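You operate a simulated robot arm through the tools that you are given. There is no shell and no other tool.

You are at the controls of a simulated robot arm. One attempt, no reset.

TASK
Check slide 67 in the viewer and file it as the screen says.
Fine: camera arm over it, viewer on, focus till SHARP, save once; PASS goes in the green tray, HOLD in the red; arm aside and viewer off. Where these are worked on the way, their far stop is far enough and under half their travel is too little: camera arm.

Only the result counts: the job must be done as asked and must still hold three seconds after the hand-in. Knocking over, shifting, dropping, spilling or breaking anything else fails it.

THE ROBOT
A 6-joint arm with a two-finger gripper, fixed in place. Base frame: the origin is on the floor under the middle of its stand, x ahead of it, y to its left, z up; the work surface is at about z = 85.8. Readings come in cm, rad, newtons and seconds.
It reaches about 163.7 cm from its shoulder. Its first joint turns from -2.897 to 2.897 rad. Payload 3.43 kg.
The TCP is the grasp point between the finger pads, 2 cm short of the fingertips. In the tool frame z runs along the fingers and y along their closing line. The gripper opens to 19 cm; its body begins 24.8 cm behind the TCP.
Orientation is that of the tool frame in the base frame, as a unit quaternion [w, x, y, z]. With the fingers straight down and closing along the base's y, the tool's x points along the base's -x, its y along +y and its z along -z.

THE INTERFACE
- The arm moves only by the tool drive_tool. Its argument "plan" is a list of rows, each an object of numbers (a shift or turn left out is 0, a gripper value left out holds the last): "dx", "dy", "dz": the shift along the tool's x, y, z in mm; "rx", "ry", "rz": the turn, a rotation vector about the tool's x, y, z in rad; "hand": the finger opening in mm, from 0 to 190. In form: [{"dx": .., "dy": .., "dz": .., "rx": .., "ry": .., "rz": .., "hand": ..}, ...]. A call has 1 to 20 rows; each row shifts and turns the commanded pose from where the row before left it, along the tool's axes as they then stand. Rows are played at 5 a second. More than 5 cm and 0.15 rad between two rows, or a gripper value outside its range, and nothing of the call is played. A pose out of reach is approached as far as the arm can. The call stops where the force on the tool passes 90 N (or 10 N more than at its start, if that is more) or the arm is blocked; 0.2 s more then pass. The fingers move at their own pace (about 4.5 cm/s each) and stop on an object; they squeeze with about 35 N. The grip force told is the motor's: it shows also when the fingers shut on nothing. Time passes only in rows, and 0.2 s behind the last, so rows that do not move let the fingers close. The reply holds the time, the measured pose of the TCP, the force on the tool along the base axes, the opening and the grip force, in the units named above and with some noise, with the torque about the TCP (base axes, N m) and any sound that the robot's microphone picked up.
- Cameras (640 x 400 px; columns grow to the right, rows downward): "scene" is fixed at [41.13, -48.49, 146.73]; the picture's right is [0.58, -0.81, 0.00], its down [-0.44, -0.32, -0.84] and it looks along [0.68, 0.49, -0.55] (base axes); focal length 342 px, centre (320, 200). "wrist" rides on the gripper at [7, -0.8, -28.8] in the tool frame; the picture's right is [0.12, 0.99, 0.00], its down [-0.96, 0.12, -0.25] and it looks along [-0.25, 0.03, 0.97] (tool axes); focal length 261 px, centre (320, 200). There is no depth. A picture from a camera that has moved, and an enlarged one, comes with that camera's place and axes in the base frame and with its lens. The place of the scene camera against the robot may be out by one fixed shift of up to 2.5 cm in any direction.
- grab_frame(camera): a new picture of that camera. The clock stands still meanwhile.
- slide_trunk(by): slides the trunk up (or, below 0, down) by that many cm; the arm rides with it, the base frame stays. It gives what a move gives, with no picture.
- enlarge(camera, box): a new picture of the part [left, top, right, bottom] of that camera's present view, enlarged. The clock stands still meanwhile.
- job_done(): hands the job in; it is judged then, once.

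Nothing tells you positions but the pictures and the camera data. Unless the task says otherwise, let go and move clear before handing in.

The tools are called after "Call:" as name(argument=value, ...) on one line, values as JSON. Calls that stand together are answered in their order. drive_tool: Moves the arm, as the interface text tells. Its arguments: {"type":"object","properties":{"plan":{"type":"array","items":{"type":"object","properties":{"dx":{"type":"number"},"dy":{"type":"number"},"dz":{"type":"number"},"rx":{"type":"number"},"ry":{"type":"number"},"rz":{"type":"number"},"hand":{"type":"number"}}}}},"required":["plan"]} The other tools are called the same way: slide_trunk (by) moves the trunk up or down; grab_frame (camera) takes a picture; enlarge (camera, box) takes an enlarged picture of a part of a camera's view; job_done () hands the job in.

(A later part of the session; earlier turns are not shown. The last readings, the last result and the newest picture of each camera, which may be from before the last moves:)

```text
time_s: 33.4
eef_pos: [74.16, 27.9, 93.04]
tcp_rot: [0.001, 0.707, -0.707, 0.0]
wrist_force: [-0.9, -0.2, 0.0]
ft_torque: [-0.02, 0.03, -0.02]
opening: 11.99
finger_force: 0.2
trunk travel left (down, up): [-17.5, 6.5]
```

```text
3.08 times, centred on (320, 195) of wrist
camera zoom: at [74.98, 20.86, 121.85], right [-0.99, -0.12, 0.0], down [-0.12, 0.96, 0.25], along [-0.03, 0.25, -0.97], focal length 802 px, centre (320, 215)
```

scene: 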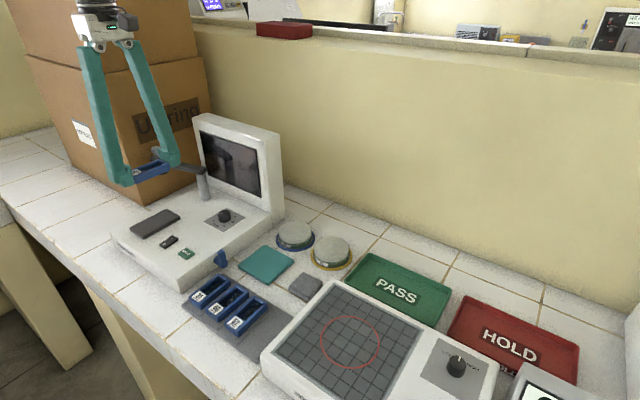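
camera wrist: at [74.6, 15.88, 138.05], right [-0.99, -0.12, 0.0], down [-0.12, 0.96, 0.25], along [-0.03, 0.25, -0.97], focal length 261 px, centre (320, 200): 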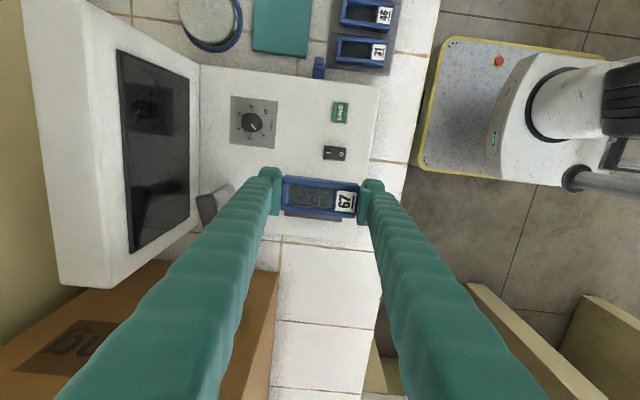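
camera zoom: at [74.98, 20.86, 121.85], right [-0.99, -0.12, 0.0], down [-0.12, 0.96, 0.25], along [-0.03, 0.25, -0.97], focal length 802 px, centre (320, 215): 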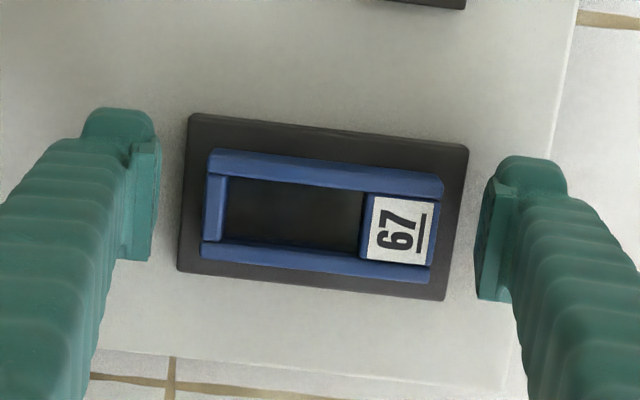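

Slide 67 sits centred on the stage pad. Next I'll rise clear and look at the camera arm to plan the swing.

Call:
drive_tool(plan=[{"dz": -10}, {"dz": -30}, {"dz": -40}, {"dz": -40}, {"dz": -40}, {"dz": -40}, {"hand": 0}, {"dx": 40}, {"dx": 40}, {}, {}])

Call:
grab_frame(camera="wrist")

Call:
enlarge(camera="scene", box=[110, 90, 300, 270])

```text
time_s: 35.8
eef_pos: [74.0, 19.87, 113.15]
tcp_rot: [0.001, -0.707, 0.707, 0.001]
wrist_force: [-0.2, -0.7, 0.4]
ft_torque: [-0.02, 0.01, 0.01]
opening: 1.35
finger_force: 0.0
trunk travel left (down, up): [-17.5, 6.5]
```

```text
taken
camera wrist: at [74.87, 12.81, 141.92], right [-0.99, -0.12, 0.0], down [-0.12, 0.96, 0.25], along [-0.03, 0.25, -0.97], focal length 261 px, centre (320, 200)
```

wrist: 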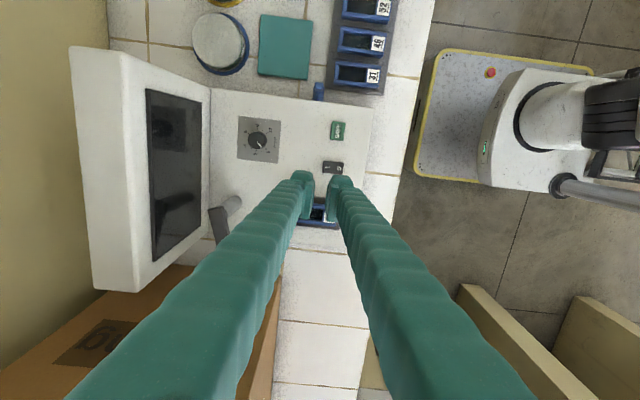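

```text
2.22 times, centred on (205, 180) of scene
camera zoom: at [41.13, -48.49, 146.73], right [0.58, -0.81, 0.0], down [-0.44, -0.32, -0.84], along [0.68, 0.49, -0.55], focal length 761 px, centre (576, 244)
```

zoom: 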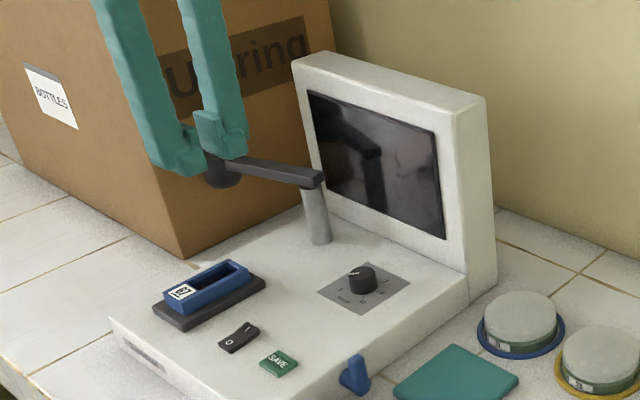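

I'll turn the tool back so the wrist camera looks forward past the closed fingers, to see the camera arm properly.

Call:
drive_tool(plan=[{"rz": 0.1428}, {"rz": 0.1428}, {"rz": 0.1428}, {"rz": 0.1428}, {"rz": 0.1428}, {"rz": 0.1428}, {"rz": 0.1428}, {"rz": 0.1428}, {"rz": 0.1428}, {"rz": 0.1428}, {"rz": 0.1428}, {}])

Call:
grab_frame(camera="wrist")

Call:
grab_frame(camera="scene")

```text
time_s: 38.4
eef_pos: [74.15, 19.86, 113.01]
tcp_rot: [0.0, 0.0, 1.0, 0.0]
wrist_force: [-0.2, -0.4, 0.0]
ft_torque: [0.0, 0.03, 0.06]
opening: 0.04
finger_force: 34.5
trunk travel left (down, up): [-17.5, 6.5]
```

```text
taken
camera wrist: at [67.07, 19.08, 141.82], right [-0.12, 0.99, 0.0], down [0.96, 0.11, 0.25], along [0.25, 0.03, -0.97], focal length 261 px, centre (320, 200)
```

wrist: 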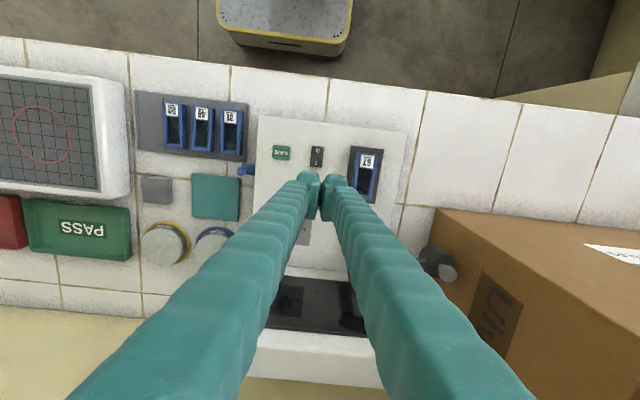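

```text
taken
```

scene: 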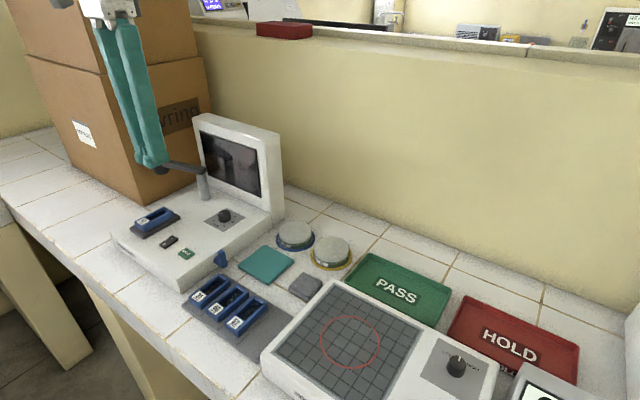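

Call:
drive_tool(plan=[{"dy": -40}, {"dy": -40}, {"dy": -40}, {"dy": -20}, {}])

Call:
enlarge(camera="wrist", box=[300, 120, 560, 340])

Call:
enlarge(camera="scene", box=[130, 90, 300, 230])

```text
time_s: 39.6
eef_pos: [74.22, 6.01, 113.07]
tcp_rot: [0.0, 0.0, 1.0, 0.0]
wrist_force: [-0.1, 0.2, -0.2]
ft_torque: [-0.03, -0.01, 0.01]
opening: 0.01
finger_force: 34.4
trunk travel left (down, up): [-17.5, 6.5]
```

```text
1.82 times, centred on (430, 230) of wrist
camera zoom: at [67.19, 5.03, 141.88], right [-0.12, 0.99, 0.0], down [0.96, 0.12, 0.25], along [0.25, 0.03, -0.97], focal length 474 px, centre (120, 146)
```

zoom: 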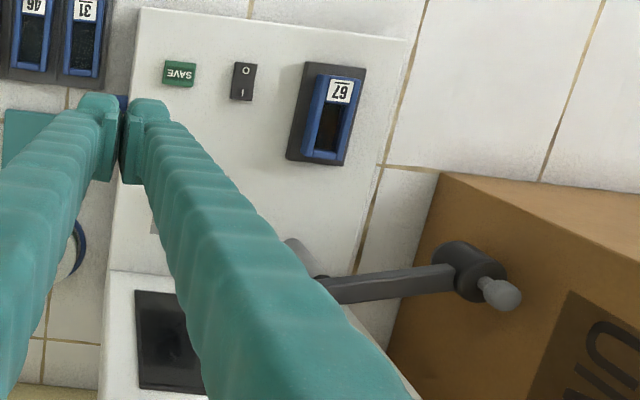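

```text
2.86 times, centred on (215, 160) of scene
camera zoom: at [41.13, -48.49, 146.73], right [0.58, -0.81, 0.0], down [-0.44, -0.32, -0.84], along [0.68, 0.49, -0.55], focal length 978 px, centre (620, 314)
```

zoom: 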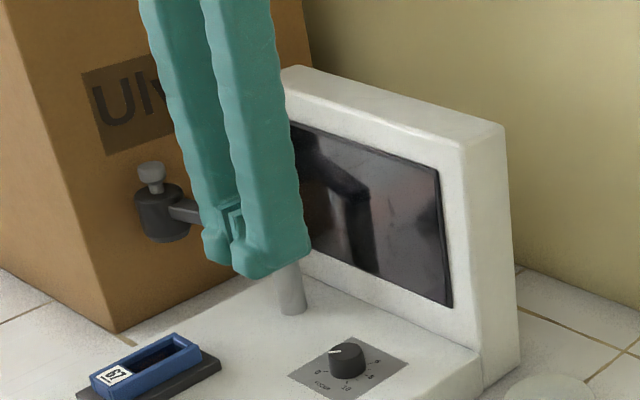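

Camera arm: pivot post at about (90.1, 28), bar at z about 101, head at about (86.4, 41.7), and the tall box's side at y about 46.5. I'll swing it by placing the closed fingers on its wall side near (94.5, 36.5). First I rise and turn the tool again.

Call:
drive_tool(plan=[{"dz": -40}, {"dz": -40}, {"dz": -40}, {"dz": -40}, {"rz": -0.1428}, {"rz": -0.1428}, {"rz": -0.1428}, {"rz": -0.1428}, {"rz": -0.1428}, {"rz": -0.1428}, {"rz": -0.1428}, {"rz": -0.1428}, {"rz": -0.1428}, {"rz": -0.1428}, {"rz": -0.1428}, {}])

Call:
drive_tool(plan=[{"dx": -40}, {"dx": -40, "dy": -10}, {"dx": -40, "dy": -20}, {"dx": -40, "dy": -20}, {"dx": -40, "dy": -30}, {"dx": -40, "dy": -30}, {"dx": -30, "dy": -30}, {"dx": -20, "dy": -30}, {"dx": -15, "dy": -30}, {}])

Call:
grab_frame(camera="wrist")

Call:
grab_frame(camera="scene")

```text
time_s: 43.0
eef_pos: [74.14, 5.86, 129.04]
tcp_rot: [0.0, 0.707, -0.707, 0.0]
wrist_force: [0.0, 0.5, -0.1]
ft_torque: [0.0, 0.03, 0.0]
opening: 0.0
finger_force: 34.1
trunk travel left (down, up): [-17.5, 6.5]
```

```text
time_s: 45.2
eef_pos: [88.28, 34.23, 120.08]
tcp_rot: [-0.004, 0.707, -0.707, 0.002]
wrist_force: [0.2, 0.3, -0.8]
ft_torque: [0.0, 0.03, 0.01]
opening: 0.02
finger_force: 34.7
out of reach, approached as far as the arm can: row 4, 5, 6, 7, 8, 9
trunk travel left (down, up): [-17.5, 6.5]
```

```text
taken
camera wrist: at [88.99, 27.14, 148.76], right [-0.99, -0.12, -0.01], down [-0.12, 0.96, 0.25], along [-0.02, 0.25, -0.97], focal length 261 px, centre (320, 200)
```

wrist: 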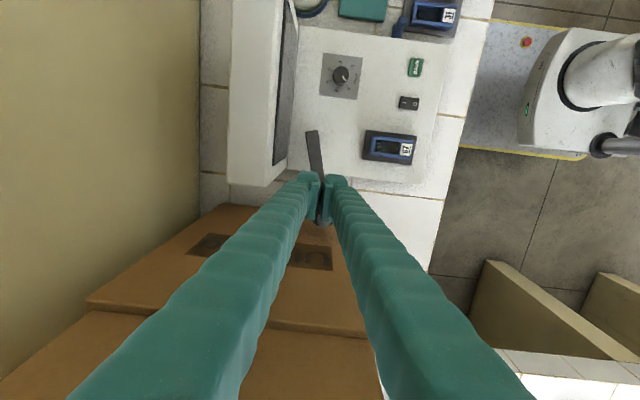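

```text
taken
```

scene: 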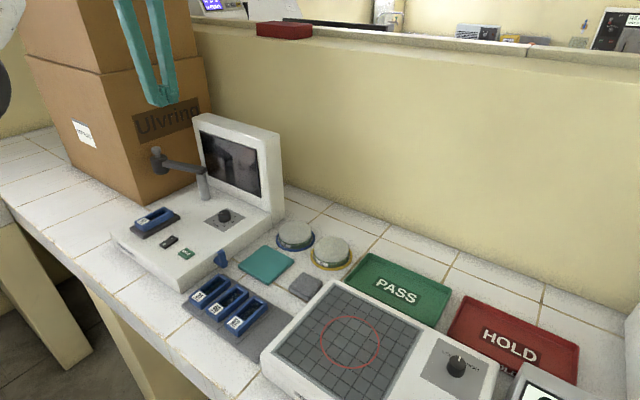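

The pose ran out of reach because I was too high; lower down the reach is longer, and raising the trunk should help too. I'll raise the trunk 6 cm and then work at about z 110.

Call:
slide_trunk(by=6)

Call:
drive_tool(plan=[{}, {}])

```text
time_s: 46.2
eef_pos: [88.27, 34.21, 125.94]
tcp_rot: [-0.005, 0.707, -0.707, 0.001]
wrist_force: [-0.6, 0.6, 0.2]
ft_torque: [0.02, 0.02, 0.01]
opening: 0.0
finger_force: 34.6
trunk travel left (down, up): [-23.5, 0.5]
```

```text
time_s: 46.8
eef_pos: [88.25, 34.12, 126.06]
tcp_rot: [-0.004, 0.708, -0.707, 0.001]
wrist_force: [0.3, 0.2, -0.2]
ft_torque: [-0.04, 0.02, -0.02]
opening: 0.0
finger_force: 33.9
trunk travel left (down, up): [-23.5, 0.5]
```

Call:
drive_tool(plan=[{"dz": 40, "dx": -13}, {"dz": 40, "dx": -12}, {"dz": 40}, {"dz": 20}, {"dy": -30}, {"dy": -35}, {}])

Call:
grab_frame(camera="wrist")

Call:
grab_frame(camera="scene")

```text
time_s: 48.2
eef_pos: [92.95, 36.84, 112.14]
tcp_rot: [0.007, 0.708, -0.706, -0.005]
wrist_force: [-41.1, 1.9, 3.9]
ft_torque: [-0.05, -0.09, -0.65]
opening: 0.01
finger_force: 34.2
trunk travel left (down, up): [-23.5, 0.5]
stopped in row 7: the force on the tool passed its limit at 124 N (the readings are from after the stop); the commanded pose is now the measured one
```

```text
taken
camera wrist: at [94.31, 29.89, 140.82], right [-0.99, -0.12, 0.02], down [-0.11, 0.96, 0.25], along [-0.05, 0.24, -0.97], focal length 261 px, centre (320, 200)
```

wrist: 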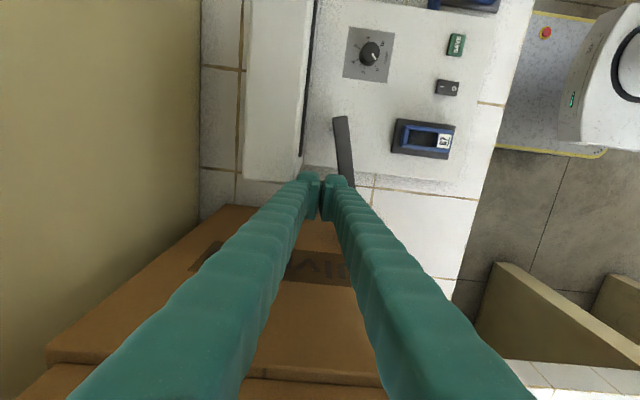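

```text
taken
```

scene: 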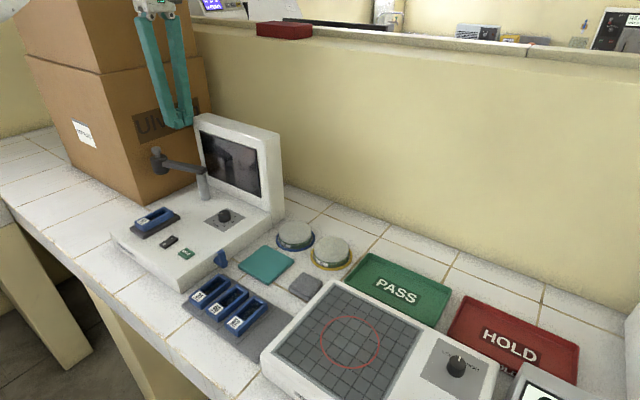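

I touched the monitor's side edge with the fingers (its edge reaches y about 35). I'm backing straight off and checking that nothing moved.

Call:
drive_tool(plan=[{"dy": 10}, {"dy": 20}, {}])

Call:
enlarge(camera="scene", box=[110, 170, 230, 260])

Call:
enlarge(camera="scene", box=[130, 90, 300, 230])

Call:
enlarge(camera="wrist", box=[180, 60, 420, 260])

```text
time_s: 49.0
eef_pos: [90.38, 36.67, 112.04]
tcp_rot: [0.005, 0.708, -0.706, -0.005]
wrist_force: [0.0, 0.9, 1.3]
ft_torque: [0.07, -0.03, 0.03]
opening: 0.02
finger_force: 34.5
trunk travel left (down, up): [-23.5, 0.5]
```

```text
4.44 times, centred on (170, 215) of scene
camera zoom: at [41.13, -48.49, 146.73], right [0.58, -0.81, 0.0], down [-0.44, -0.32, -0.84], along [0.68, 0.49, -0.55], focal length 1522 px, centre (987, 133)
```

zoom: 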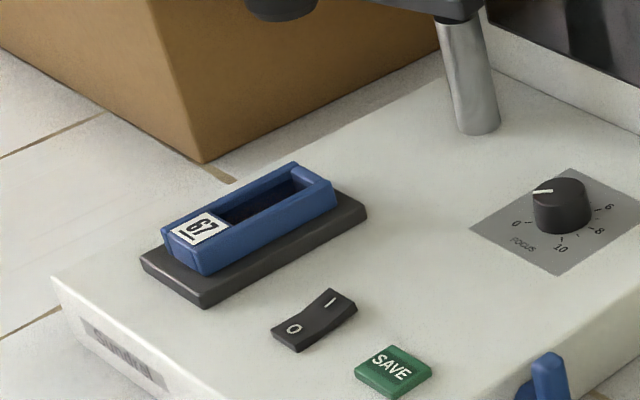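

```text
2.86 times, centred on (215, 160) of scene
camera zoom: at [41.13, -48.49, 146.73], right [0.58, -0.81, 0.0], down [-0.44, -0.32, -0.84], along [0.68, 0.49, -0.55], focal length 978 px, centre (620, 314)
```

zoom: 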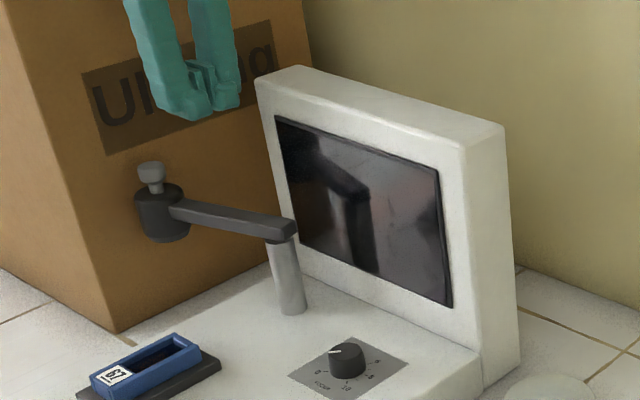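

```text
2.00 times, centred on (300, 160) of wrist
camera zoom: at [91.75, 29.63, 140.8], right [-0.99, -0.12, 0.01], down [-0.11, 0.96, 0.25], along [-0.04, 0.24, -0.97], focal length 521 px, centre (360, 280)
```

zoom: 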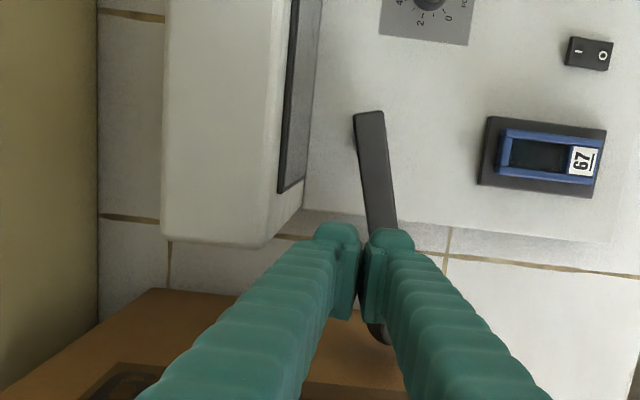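

Nothing moved. The monitor's side edge is at y about 35.2 and its front at x about 95.7, so I'll use y = 38.4 to pass beside it and get behind the bar.

Call:
drive_tool(plan=[{"dx": -17}, {}, {"dy": -20}, {}])

Call:
enlarge(camera="wrist", box=[180, 60, 420, 260])

Call:
grab_frame(camera="wrist")

```text
time_s: 50.0
eef_pos: [92.37, 38.44, 111.82]
tcp_rot: [0.007, 0.708, -0.706, -0.004]
wrist_force: [-0.2, -0.4, -0.8]
ft_torque: [-0.02, 0.05, 0.02]
opening: 0.01
finger_force: 34.7
trunk travel left (down, up): [-23.5, 0.5]
```

```text
2.00 times, centred on (300, 160) of wrist
camera zoom: at [93.73, 31.47, 140.66], right [-0.99, -0.12, 0.02], down [-0.11, 0.96, 0.25], along [-0.04, 0.24, -0.97], focal length 521 px, centre (360, 280)
```

zoom: 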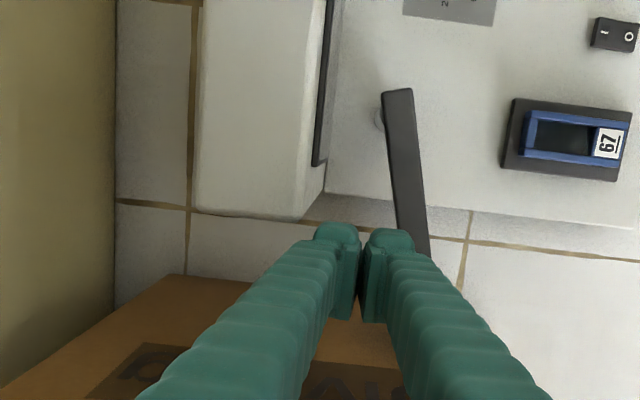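

```text
taken
camera wrist: at [93.73, 31.47, 140.66], right [-0.99, -0.12, 0.02], down [-0.11, 0.96, 0.25], along [-0.04, 0.24, -0.97], focal length 261 px, centre (320, 200)
```

wrist: 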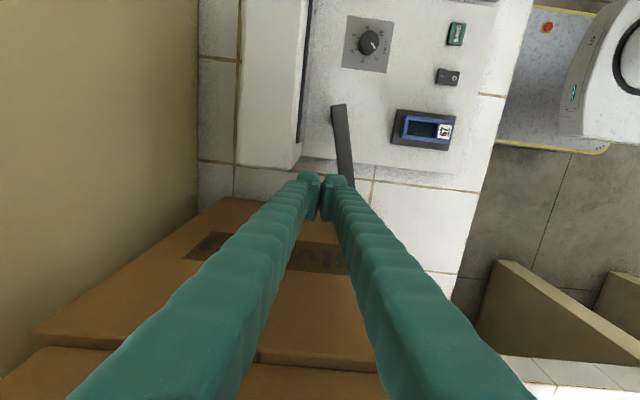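

Call:
drive_tool(plan=[{"dx": -6}, {}, {"dy": -10}, {"dy": -12}, {}])

Call:
enlarge(camera="wrist", box=[180, 60, 420, 260])

Call:
enlarge(camera="scene", box=[90, 0, 300, 230])

```text
time_s: 51.2
eef_pos: [94.6, 39.08, 111.74]
tcp_rot: [0.006, 0.708, -0.706, -0.004]
wrist_force: [-0.6, 0.0, 0.2]
ft_torque: [0.03, 0.02, 0.02]
opening: 0.0
finger_force: 34.4
trunk travel left (down, up): [-23.5, 0.5]
```

```text
2.00 times, centred on (300, 160) of wrist
camera zoom: at [95.96, 32.06, 140.59], right [-0.99, -0.12, 0.01], down [-0.11, 0.96, 0.25], along [-0.04, 0.24, -0.97], focal length 521 px, centre (360, 280)
```

zoom: 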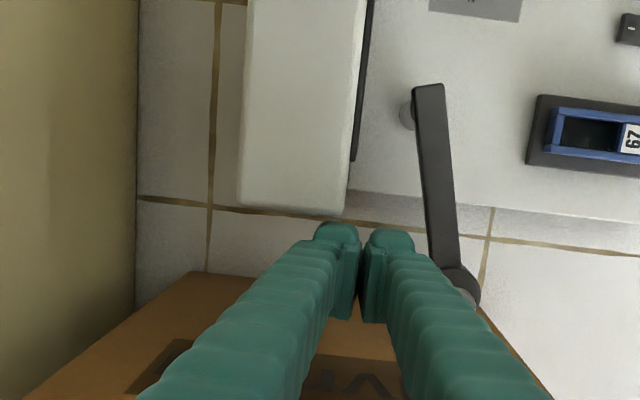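

```text
1.74 times, centred on (195, 115) of scene
camera zoom: at [41.13, -48.49, 146.73], right [0.58, -0.81, 0.0], down [-0.44, -0.32, -0.84], along [0.68, 0.49, -0.55], focal length 596 px, centre (537, 348)
```

zoom: 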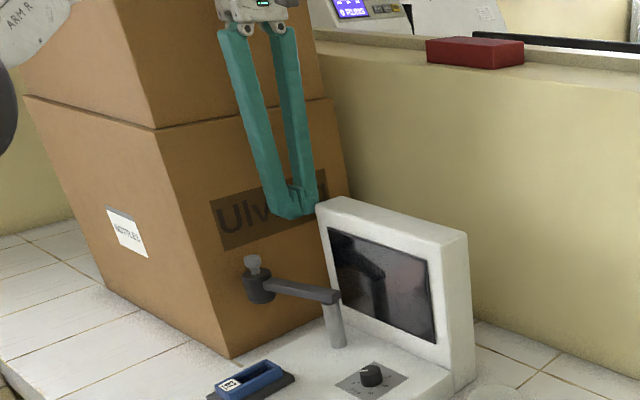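

The closed fingers are on the wall side of the bar with clearance to monitor, head and box. Descending beside the bar.

Call:
drive_tool(plan=[{"dz": 30}, {"dz": 30}, {"dz": 30}, {"dz": 30}, {"dz": 12}, {}])

Call:
enlarge(camera="wrist", box=[180, 60, 420, 260])

Call:
enlarge(camera="scene", box=[90, 0, 300, 230])

```text
time_s: 52.6
eef_pos: [94.39, 39.18, 98.64]
tcp_rot: [0.005, 0.708, -0.706, -0.004]
wrist_force: [0.0, -0.2, 0.2]
ft_torque: [-0.03, -0.02, 0.0]
opening: 0.01
finger_force: 34.2
trunk travel left (down, up): [-23.5, 0.5]
```

```text
2.00 times, centred on (300, 160) of wrist
camera zoom: at [95.71, 32.04, 127.42], right [-0.99, -0.12, 0.01], down [-0.11, 0.96, 0.25], along [-0.04, 0.24, -0.97], focal length 521 px, centre (360, 280)
```

zoom: 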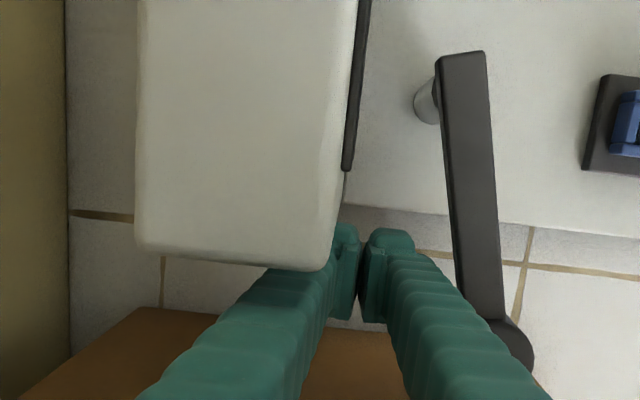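

```text
1.74 times, centred on (195, 115) of scene
camera zoom: at [41.13, -48.49, 146.73], right [0.58, -0.81, 0.0], down [-0.44, -0.32, -0.84], along [0.68, 0.49, -0.55], focal length 596 px, centre (537, 348)
```

zoom: 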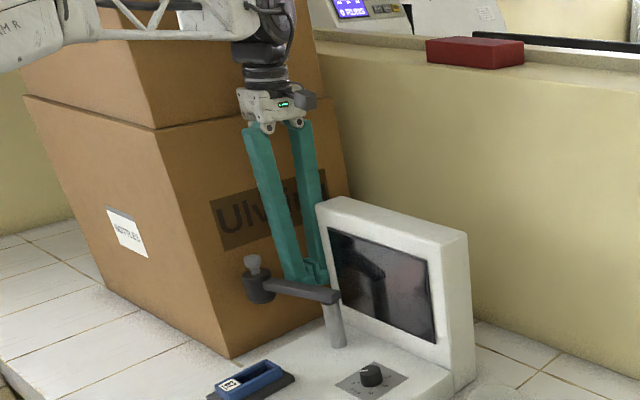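

The fingers are down on the wall side of the bar. I'll now push the arm round along an arc, the first half slowly, and check.

Call:
drive_tool(plan=[{"dy": 6, "dx": 3}, {"dy": 6, "dx": 3}, {"dy": 8}, {"dy": 7}, {"dy": 9}, {"dy": 9}, {"dy": 9, "dx": 1}, {"dy": 9, "dx": 2}, {"dy": 9, "dx": 3}, {"dy": 9, "dx": 4}, {}])

Call:
enlarge(camera="scene", box=[90, 0, 300, 230])

Call:
grab_frame(camera="wrist")

```text
time_s: 55.0
eef_pos: [86.21, 37.39, 98.81]
tcp_rot: [0.006, 0.708, -0.707, -0.004]
wrist_force: [-1.0, 0.0, -0.7]
ft_torque: [0.03, 0.0, 0.03]
opening: 0.01
finger_force: 33.9
trunk travel left (down, up): [-23.5, 0.5]
```

```text
1.74 times, centred on (195, 115) of scene
camera zoom: at [41.13, -48.49, 146.73], right [0.58, -0.81, 0.0], down [-0.44, -0.32, -0.84], along [0.68, 0.49, -0.55], focal length 596 px, centre (537, 348)
```

zoom: 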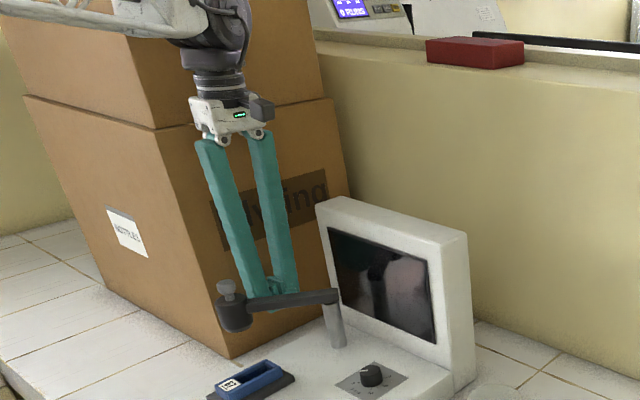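

```text
taken
camera wrist: at [87.62, 30.43, 127.51], right [-0.99, -0.12, 0.01], down [-0.11, 0.96, 0.25], along [-0.04, 0.24, -0.97], focal length 261 px, centre (320, 200)
```

wrist: 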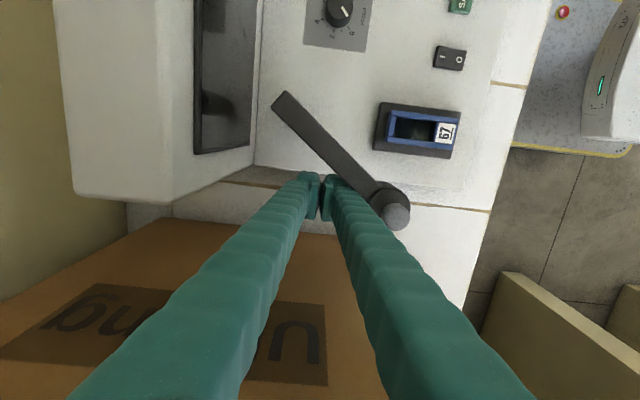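

The arm swings freely and is about half way. Continuing along the arc towards the far stop.

Call:
drive_tool(plan=[{"dy": 7.5, "dx": 5}, {"dy": 7.5, "dx": 6}, {"dy": 7, "dx": 8}, {"dy": 7, "dx": 8}, {"dy": 5, "dx": 9.5}, {"dy": 5, "dx": 9.5}, {}])

Call:
enlarge(camera="scene", box=[90, 0, 300, 230])

Call:
grab_frame(camera="wrist")

```text
time_s: 56.6
eef_pos: [82.38, 32.71, 98.92]
tcp_rot: [0.006, 0.708, -0.706, -0.005]
wrist_force: [0.5, 0.2, 0.3]
ft_torque: [0.02, -0.02, -0.02]
opening: 0.0
finger_force: 33.8
trunk travel left (down, up): [-23.5, 0.5]
```

```text
1.74 times, centred on (195, 115) of scene
camera zoom: at [41.13, -48.49, 146.73], right [0.58, -0.81, 0.0], down [-0.44, -0.32, -0.84], along [0.68, 0.49, -0.55], focal length 596 px, centre (537, 348)
```

zoom: 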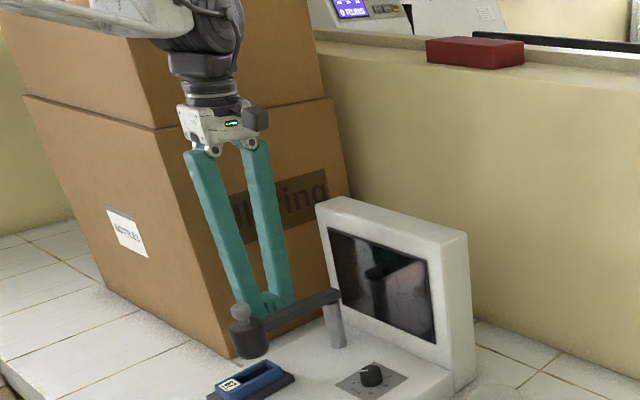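

```text
taken
camera wrist: at [83.64, 25.79, 127.67], right [-0.99, -0.12, 0.01], down [-0.11, 0.96, 0.25], along [-0.04, 0.24, -0.97], focal length 261 px, centre (320, 200)
```

wrist: 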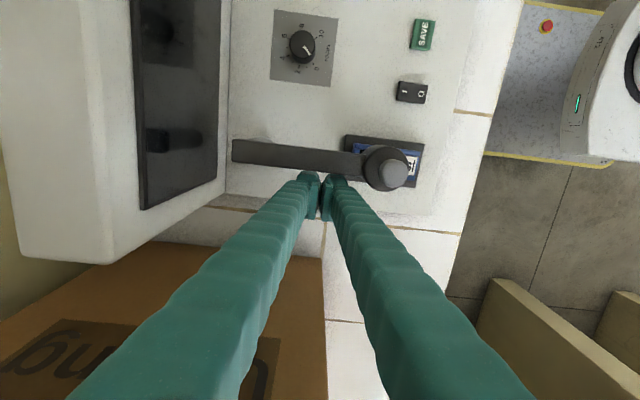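

The head is nearly over the slide. I'll keep nudging gently until the stop is felt.

Call:
drive_tool(plan=[{"dx": 4, "dy": 1}, {"dx": 4}, {}])

Call:
drive_tool(plan=[{"dx": 4}, {"dx": 4}, {}])

Call:
grab_frame(camera="wrist")

```text
time_s: 57.4
eef_pos: [82.36, 32.01, 98.96]
tcp_rot: [0.005, 0.708, -0.706, -0.005]
wrist_force: [0.3, -0.7, 0.4]
ft_torque: [-0.01, 0.0, 0.02]
opening: 0.0
finger_force: 34.8
trunk travel left (down, up): [-23.5, 0.5]
```

```text
time_s: 58.2
eef_pos: [82.25, 31.54, 98.62]
tcp_rot: [0.007, 0.708, -0.706, -0.005]
wrist_force: [-6.2, 49.6, -25.9]
ft_torque: [0.04, -0.63, -0.1]
opening: 0.61
finger_force: 34.7
trunk travel left (down, up): [-23.5, 0.5]
```

```text
taken
camera wrist: at [83.59, 24.57, 127.34], right [-0.99, -0.12, 0.02], down [-0.11, 0.96, 0.25], along [-0.05, 0.24, -0.97], focal length 261 px, centre (320, 200)
```

wrist: 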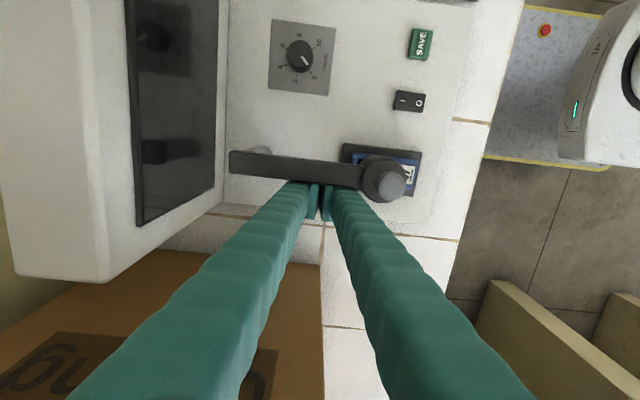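

The stop is reached (50 N). I'll back off sideways and rise clear, then check the arm stays.

Call:
drive_tool(plan=[{"dx": -6}, {"dx": -10}, {"dx": -10}, {"dz": -30}, {"dz": -40}, {"dz": -40}, {}])

Call:
enlarge(camera="scene", box=[100, 90, 300, 280])

Call:
grab_frame(camera="wrist")

```text
time_s: 59.8
eef_pos: [82.13, 33.71, 109.91]
tcp_rot: [0.006, 0.708, -0.707, -0.004]
wrist_force: [-0.4, 0.0, 0.4]
ft_torque: [0.03, -0.02, -0.03]
opening: 0.0
finger_force: 34.4
trunk travel left (down, up): [-23.5, 0.5]
```

```text
2.11 times, centred on (200, 185) of scene
camera zoom: at [41.13, -48.49, 146.73], right [0.58, -0.81, 0.0], down [-0.44, -0.32, -0.84], along [0.68, 0.49, -0.55], focal length 721 px, centre (573, 232)
```

zoom: 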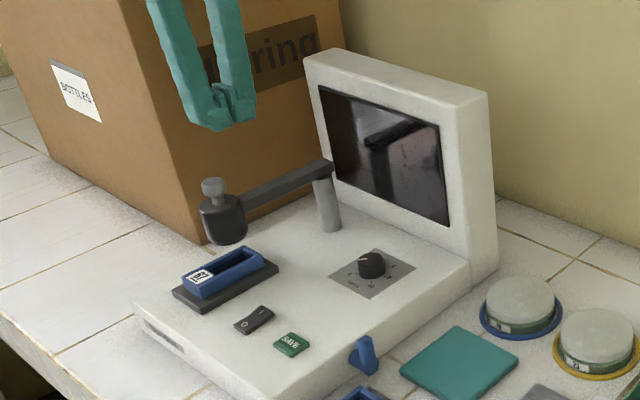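

```text
taken
camera wrist: at [83.59, 26.64, 138.68], right [-0.99, -0.12, 0.01], down [-0.11, 0.96, 0.25], along [-0.04, 0.24, -0.97], focal length 261 px, centre (320, 200)
```

wrist: 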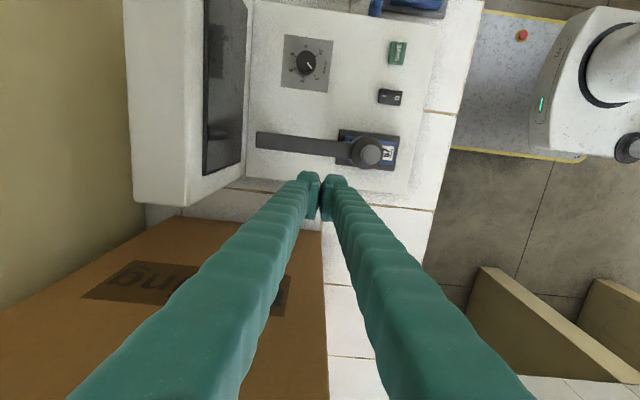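

The arm is parked over the slide at its stop. Next is the rocker: its centre is at about (71.6, 19.1) with the raised "I" end at about x 73. I'll move the closed fingertips above that end.

Call:
drive_tool(plan=[{"dz": -35}, {"dx": 40}, {"dx": 40}, {"dx": 36, "dy": 10}, {"dx": 30, "dy": 25}, {"dy": 30}, {"dy": 8}, {"dz": 40}, {"dz": 40}, {"dz": 40}, {}])

Call:
grab_frame(camera="wrist")

Call:
enlarge(camera="scene", box=[100, 120, 280, 280])

```text
time_s: 62.2
eef_pos: [75.04, 19.02, 101.46]
tcp_rot: [0.005, 0.708, -0.706, -0.005]
wrist_force: [-0.9, 0.1, -0.9]
ft_torque: [0.03, 0.0, 0.03]
opening: 0.0
finger_force: 33.9
trunk travel left (down, up): [-23.5, 0.5]
```

```text
taken
camera wrist: at [76.31, 12.17, 130.28], right [-0.99, -0.12, 0.01], down [-0.11, 0.96, 0.25], along [-0.04, 0.24, -0.97], focal length 261 px, centre (320, 200)
```

wrist: 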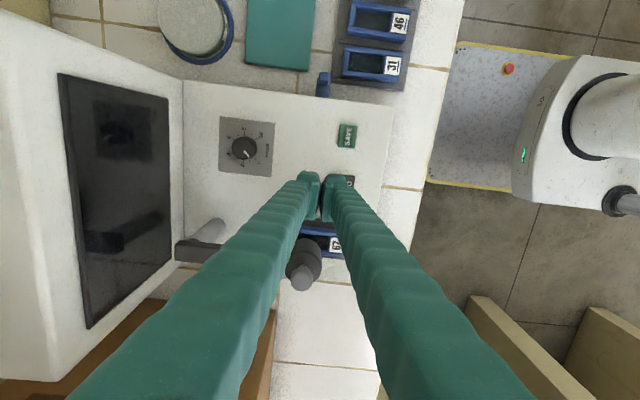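

```text
2.50 times, centred on (190, 200) of scene
camera zoom: at [41.13, -48.49, 146.73], right [0.58, -0.81, 0.0], down [-0.44, -0.32, -0.84], along [0.68, 0.49, -0.55], focal length 856 px, centre (645, 200)
```

zoom: 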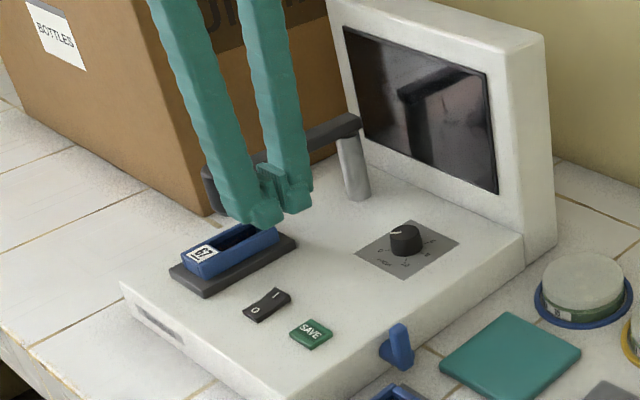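

Call:
drive_tool(plan=[{"dz": 30}, {"dz": 25}, {}])

Call:
drive_tool(plan=[{"dz": 4}, {"dz": 4}, {}])

Call:
enlarge(camera="scene", box=[110, 180, 250, 280])

```text
time_s: 63.0
eef_pos: [74.94, 19.28, 96.01]
tcp_rot: [0.006, 0.707, -0.707, -0.004]
wrist_force: [-0.1, 0.5, -0.5]
ft_torque: [0.02, 0.03, 0.0]
opening: 0.02
finger_force: 34.7
trunk travel left (down, up): [-23.5, 0.5]
```

```text
time_s: 63.8
eef_pos: [74.88, 19.28, 95.21]
tcp_rot: [0.006, 0.708, -0.707, -0.004]
wrist_force: [0.2, 0.3, 0.2]
ft_torque: [0.01, 0.03, -0.01]
opening: 0.0
finger_force: 34.2
trunk travel left (down, up): [-23.5, 0.5]
```

```text
4.00 times, centred on (180, 230) of scene
camera zoom: at [41.13, -48.49, 146.73], right [0.58, -0.81, 0.0], down [-0.44, -0.32, -0.84], along [0.68, 0.49, -0.55], focal length 1370 px, centre (880, 80)
```

zoom: 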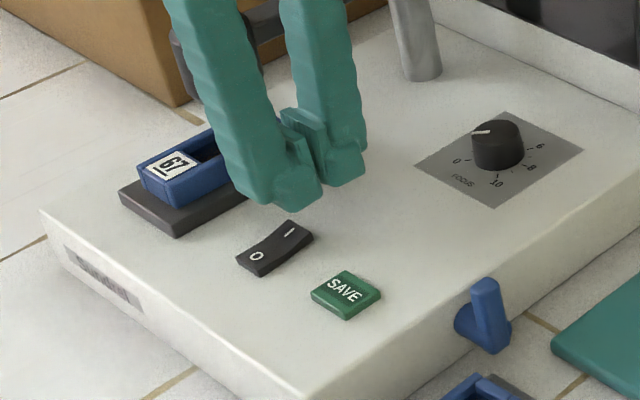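

Call:
drive_tool(plan=[{"dz": 3}, {"dz": 3}, {}])

Call:
drive_tool(plan=[{"dz": 2.5}, {"dz": 2.5}, {}])

```text
time_s: 64.6
eef_pos: [74.82, 19.15, 94.57]
tcp_rot: [0.005, 0.707, -0.707, -0.004]
wrist_force: [0.1, 0.1, 0.1]
ft_torque: [0.02, 0.0, 0.03]
opening: 0.03
finger_force: 34.6
trunk travel left (down, up): [-23.5, 0.5]
```

```text
time_s: 65.4
eef_pos: [74.9, 19.18, 94.09]
tcp_rot: [0.006, 0.708, -0.706, -0.005]
wrist_force: [-1.8, -0.7, -0.3]
ft_torque: [-0.02, -0.02, 0.01]
opening: 0.0
finger_force: 34.2
trunk travel left (down, up): [-23.5, 0.5]
```

Call:
drive_tool(plan=[{"dz": 2}, {"dz": 2}, {}])

Call:
enlarge(camera="scene", box=[110, 180, 250, 280])

```text
time_s: 66.2
eef_pos: [74.94, 19.25, 93.72]
tcp_rot: [0.006, 0.708, -0.706, -0.004]
wrist_force: [0.2, 0.0, -0.1]
ft_torque: [-0.01, -0.01, -0.02]
opening: 0.01
finger_force: 34.3
trunk travel left (down, up): [-23.5, 0.5]
```

```text
4.00 times, centred on (180, 230) of scene
camera zoom: at [41.13, -48.49, 146.73], right [0.58, -0.81, 0.0], down [-0.44, -0.32, -0.84], along [0.68, 0.49, -0.55], focal length 1370 px, centre (880, 80)
```

zoom: 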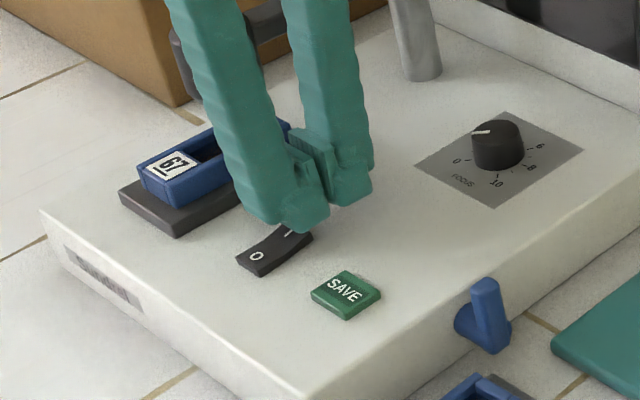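

Call:
drive_tool(plan=[{"dy": 6}, {"dz": 2}, {}])

Call:
drive_tool(plan=[{"dz": 2}, {}])

Call:
drive_tool(plan=[{"dz": 2}, {}])

```text
time_s: 67.0
eef_pos: [74.36, 19.24, 93.52]
tcp_rot: [0.006, 0.708, -0.706, -0.003]
wrist_force: [-0.2, -0.3, -0.2]
ft_torque: [0.01, 0.03, 0.02]
opening: 0.01
finger_force: 34.5
trunk travel left (down, up): [-23.5, 0.5]
```

```text
time_s: 67.6
eef_pos: [74.29, 19.19, 93.36]
tcp_rot: [0.006, 0.708, -0.706, -0.005]
wrist_force: [0.8, -0.4, 0.3]
ft_torque: [-0.04, -0.04, 0.0]
opening: 0.0
finger_force: 34.2
trunk travel left (down, up): [-23.5, 0.5]
```

```text
time_s: 68.2
eef_pos: [74.4, 19.23, 93.08]
tcp_rot: [0.006, 0.707, -0.707, -0.004]
wrist_force: [0.1, 0.5, 0.7]
ft_torque: [0.0, 0.04, -0.03]
opening: 0.0
finger_force: 34.9
trunk travel left (down, up): [-23.5, 0.5]
```

Call:
drive_tool(plan=[{"dz": 2}, {}])

Call:
drive_tool(plan=[{"dz": 2}, {}])

Call:
enlarge(camera="scene", box=[110, 100, 290, 280])

```text
time_s: 68.8
eef_pos: [74.36, 19.01, 93.06]
tcp_rot: [0.005, 0.707, -0.707, -0.004]
wrist_force: [0.5, -0.4, 2.3]
ft_torque: [0.03, 0.01, -0.01]
opening: 0.0
finger_force: 34.0
trunk travel left (down, up): [-23.5, 0.5]
```

```text
time_s: 69.4
eef_pos: [74.32, 19.09, 92.69]
tcp_rot: [0.005, 0.708, -0.707, -0.004]
wrist_force: [0.8, 0.5, 0.4]
ft_torque: [-0.02, 0.01, 0.01]
opening: 0.01
finger_force: 34.3
trunk travel left (down, up): [-23.5, 0.5]
```

```text
2.22 times, centred on (200, 190) of scene
camera zoom: at [41.13, -48.49, 146.73], right [0.58, -0.81, 0.0], down [-0.44, -0.32, -0.84], along [0.68, 0.49, -0.55], focal length 761 px, centre (587, 222)
```

zoom: 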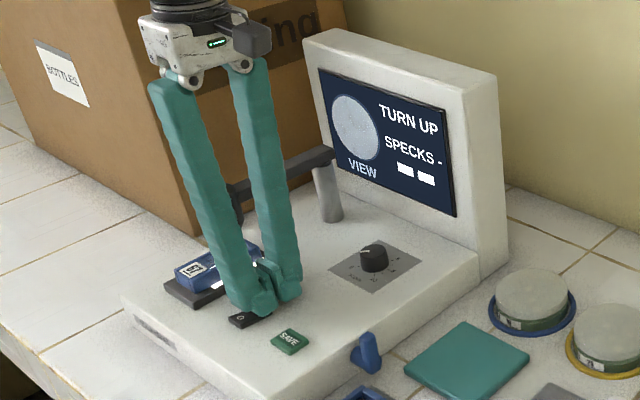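

The viewer is on and shows "VIEW – TURN UP – SPECKS –", so focus must be turned up (clockwise). I'll lift off the rocker and go to the knob at about (85.9, 15.7) with the fingers open.

Call:
drive_tool(plan=[{"dz": -20}, {"dz": -40}, {"dz": -40}, {"dz": -20, "hand": 70}, {"dx": 20, "dy": -30}, {"dx": 14, "dy": -40}, {"dy": -46}, {}, {}])

Call:
grab_frame(camera="wrist")

Call:
enlarge(camera="scene", box=[110, 100, 290, 280])

```text
time_s: 71.4
eef_pos: [86.1, 15.66, 104.51]
tcp_rot: [0.006, 0.708, -0.706, -0.004]
wrist_force: [-0.1, -0.6, -0.6]
ft_torque: [0.01, 0.05, 0.02]
opening: 6.99
finger_force: 0.0
trunk travel left (down, up): [-23.5, 0.5]
```

```text
taken
camera wrist: at [87.46, 8.72, 133.3], right [-0.99, -0.12, 0.01], down [-0.11, 0.96, 0.25], along [-0.04, 0.24, -0.97], focal length 261 px, centre (320, 200)
```

wrist: 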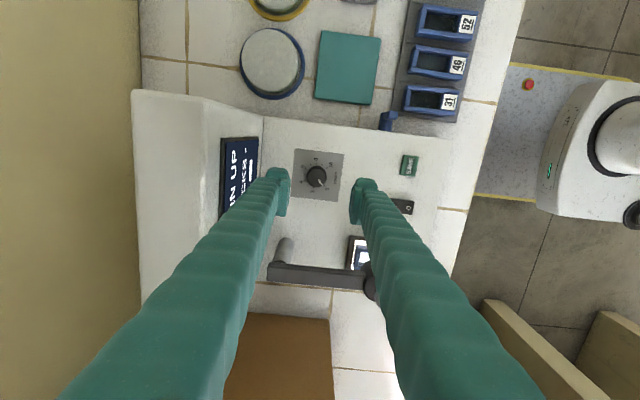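

```text
2.22 times, centred on (200, 190) of scene
camera zoom: at [41.13, -48.49, 146.73], right [0.58, -0.81, 0.0], down [-0.44, -0.32, -0.84], along [0.68, 0.49, -0.55], focal length 761 px, centre (587, 222)
```

zoom: 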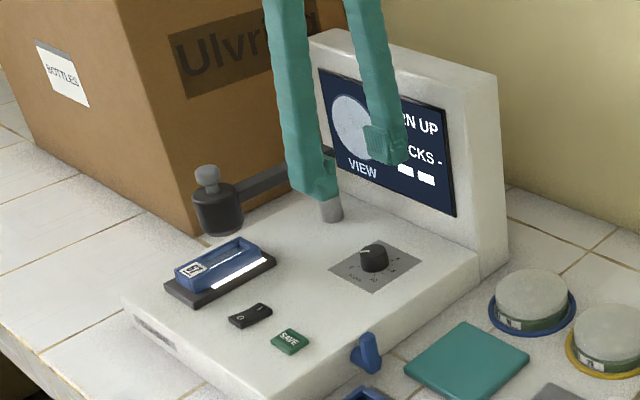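

Call:
enlarge(camera="wrist", box=[250, 130, 400, 240])

```text
3.64 times, centred on (325, 185) of wrist
camera zoom: at [87.46, 8.72, 133.3], right [-0.99, -0.12, 0.01], down [-0.11, 0.96, 0.25], along [-0.04, 0.24, -0.97], focal length 948 px, centre (302, 254)
```

zoom: 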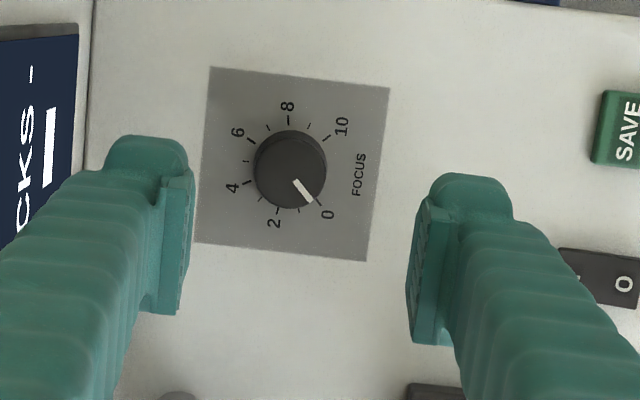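

The knob's centre is at about (86.65, 15.15), pointer near 0.4. I'll shift over it and descend.

Call:
drive_tool(plan=[{"dx": 5, "dy": -7}, {"dz": 40}, {"dz": 35}, {"dz": 20}, {}])

Call:
enlarge(camera="wrist", box=[250, 130, 400, 240])

Call:
enlarge(camera="scene", box=[180, 120, 290, 250])

```text
time_s: 72.6
eef_pos: [86.54, 15.14, 94.97]
tcp_rot: [0.006, 0.707, -0.707, -0.004]
wrist_force: [-0.3, -0.5, 0.5]
ft_torque: [0.0, 0.0, 0.02]
opening: 6.99
finger_force: 0.1
trunk travel left (down, up): [-23.5, 0.5]
```

```text
3.64 times, centred on (325, 185) of wrist
camera zoom: at [87.85, 8.15, 123.7], right [-0.99, -0.12, 0.01], down [-0.11, 0.96, 0.25], along [-0.04, 0.24, -0.97], focal length 948 px, centre (302, 254)
```

zoom: 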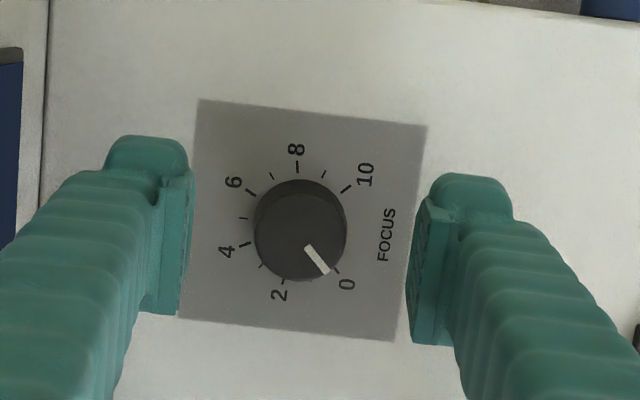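

```text
3.08 times, centred on (235, 185) of scene
camera zoom: at [41.13, -48.49, 146.73], right [0.58, -0.81, 0.0], down [-0.44, -0.32, -0.84], along [0.68, 0.49, -0.55], focal length 1054 px, centre (582, 246)
```

zoom: 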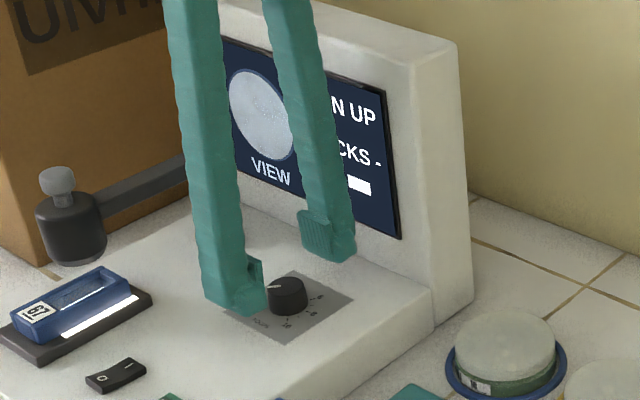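

Call:
drive_tool(plan=[{"dz": 10}, {"dz": 6}, {"dz": 4}, {}])

Call:
enlarge(camera="scene", box=[190, 170, 270, 240])

```text
time_s: 73.6
eef_pos: [86.63, 15.22, 93.08]
tcp_rot: [0.006, 0.708, -0.706, -0.004]
wrist_force: [-1.3, 0.0, -0.7]
ft_torque: [0.02, -0.05, 0.03]
opening: 6.98
finger_force: 0.2
trunk travel left (down, up): [-23.5, 0.5]
```

```text
5.71 times, centred on (230, 205) of scene
camera zoom: at [41.13, -48.49, 146.73], right [0.58, -0.81, 0.0], down [-0.44, -0.32, -0.84], along [0.68, 0.49, -0.55], focal length 1956 px, centre (834, 171)
```

zoom: 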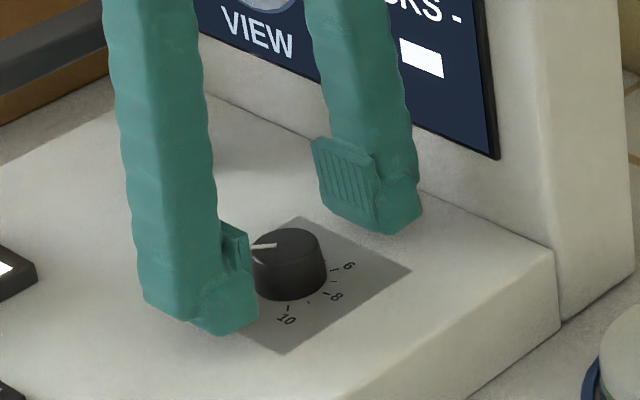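

The pads are level with the knob. Closing on it.

Call:
drive_tool(plan=[{"dz": 2, "hand": 55}, {"hand": 45}, {"hand": 38}, {"hand": 30}, {"hand": 25}, {}])

Call:
enlarge(camera="scene", box=[180, 120, 290, 250])

Call:
enlarge(camera="wrist", box=[250, 130, 400, 240])

```text
time_s: 75.0
eef_pos: [86.46, 15.27, 92.84]
tcp_rot: [0.006, 0.708, -0.706, -0.005]
wrist_force: [-14.1, -1.6, -2.3]
ft_torque: [-0.05, 0.14, 0.04]
opening: 3.01
finger_force: 43.0
trunk travel left (down, up): [-23.5, 0.5]
```

```text
3.08 times, centred on (235, 185) of scene
camera zoom: at [41.13, -48.49, 146.73], right [0.58, -0.81, 0.0], down [-0.44, -0.32, -0.84], along [0.68, 0.49, -0.55], focal length 1054 px, centre (582, 246)
```

zoom: 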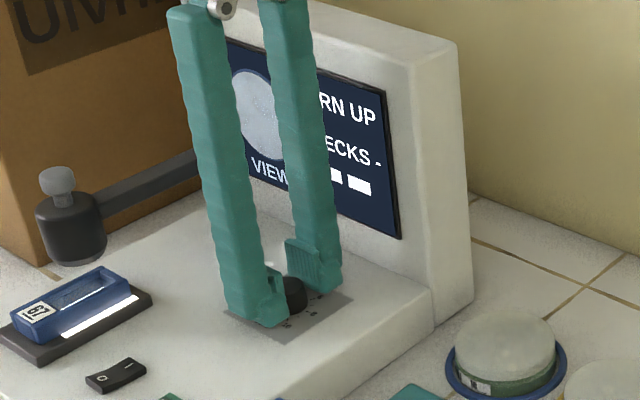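

```text
3.64 times, centred on (325, 185) of wrist
camera zoom: at [87.87, 8.24, 121.56], right [-0.99, -0.12, 0.02], down [-0.11, 0.96, 0.25], along [-0.04, 0.24, -0.97], focal length 948 px, centre (302, 254)
```

zoom: 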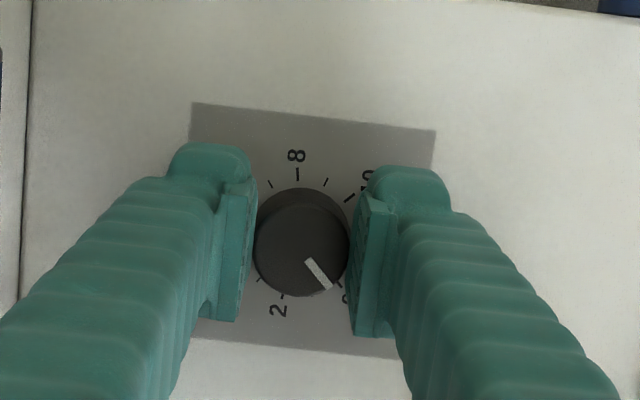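

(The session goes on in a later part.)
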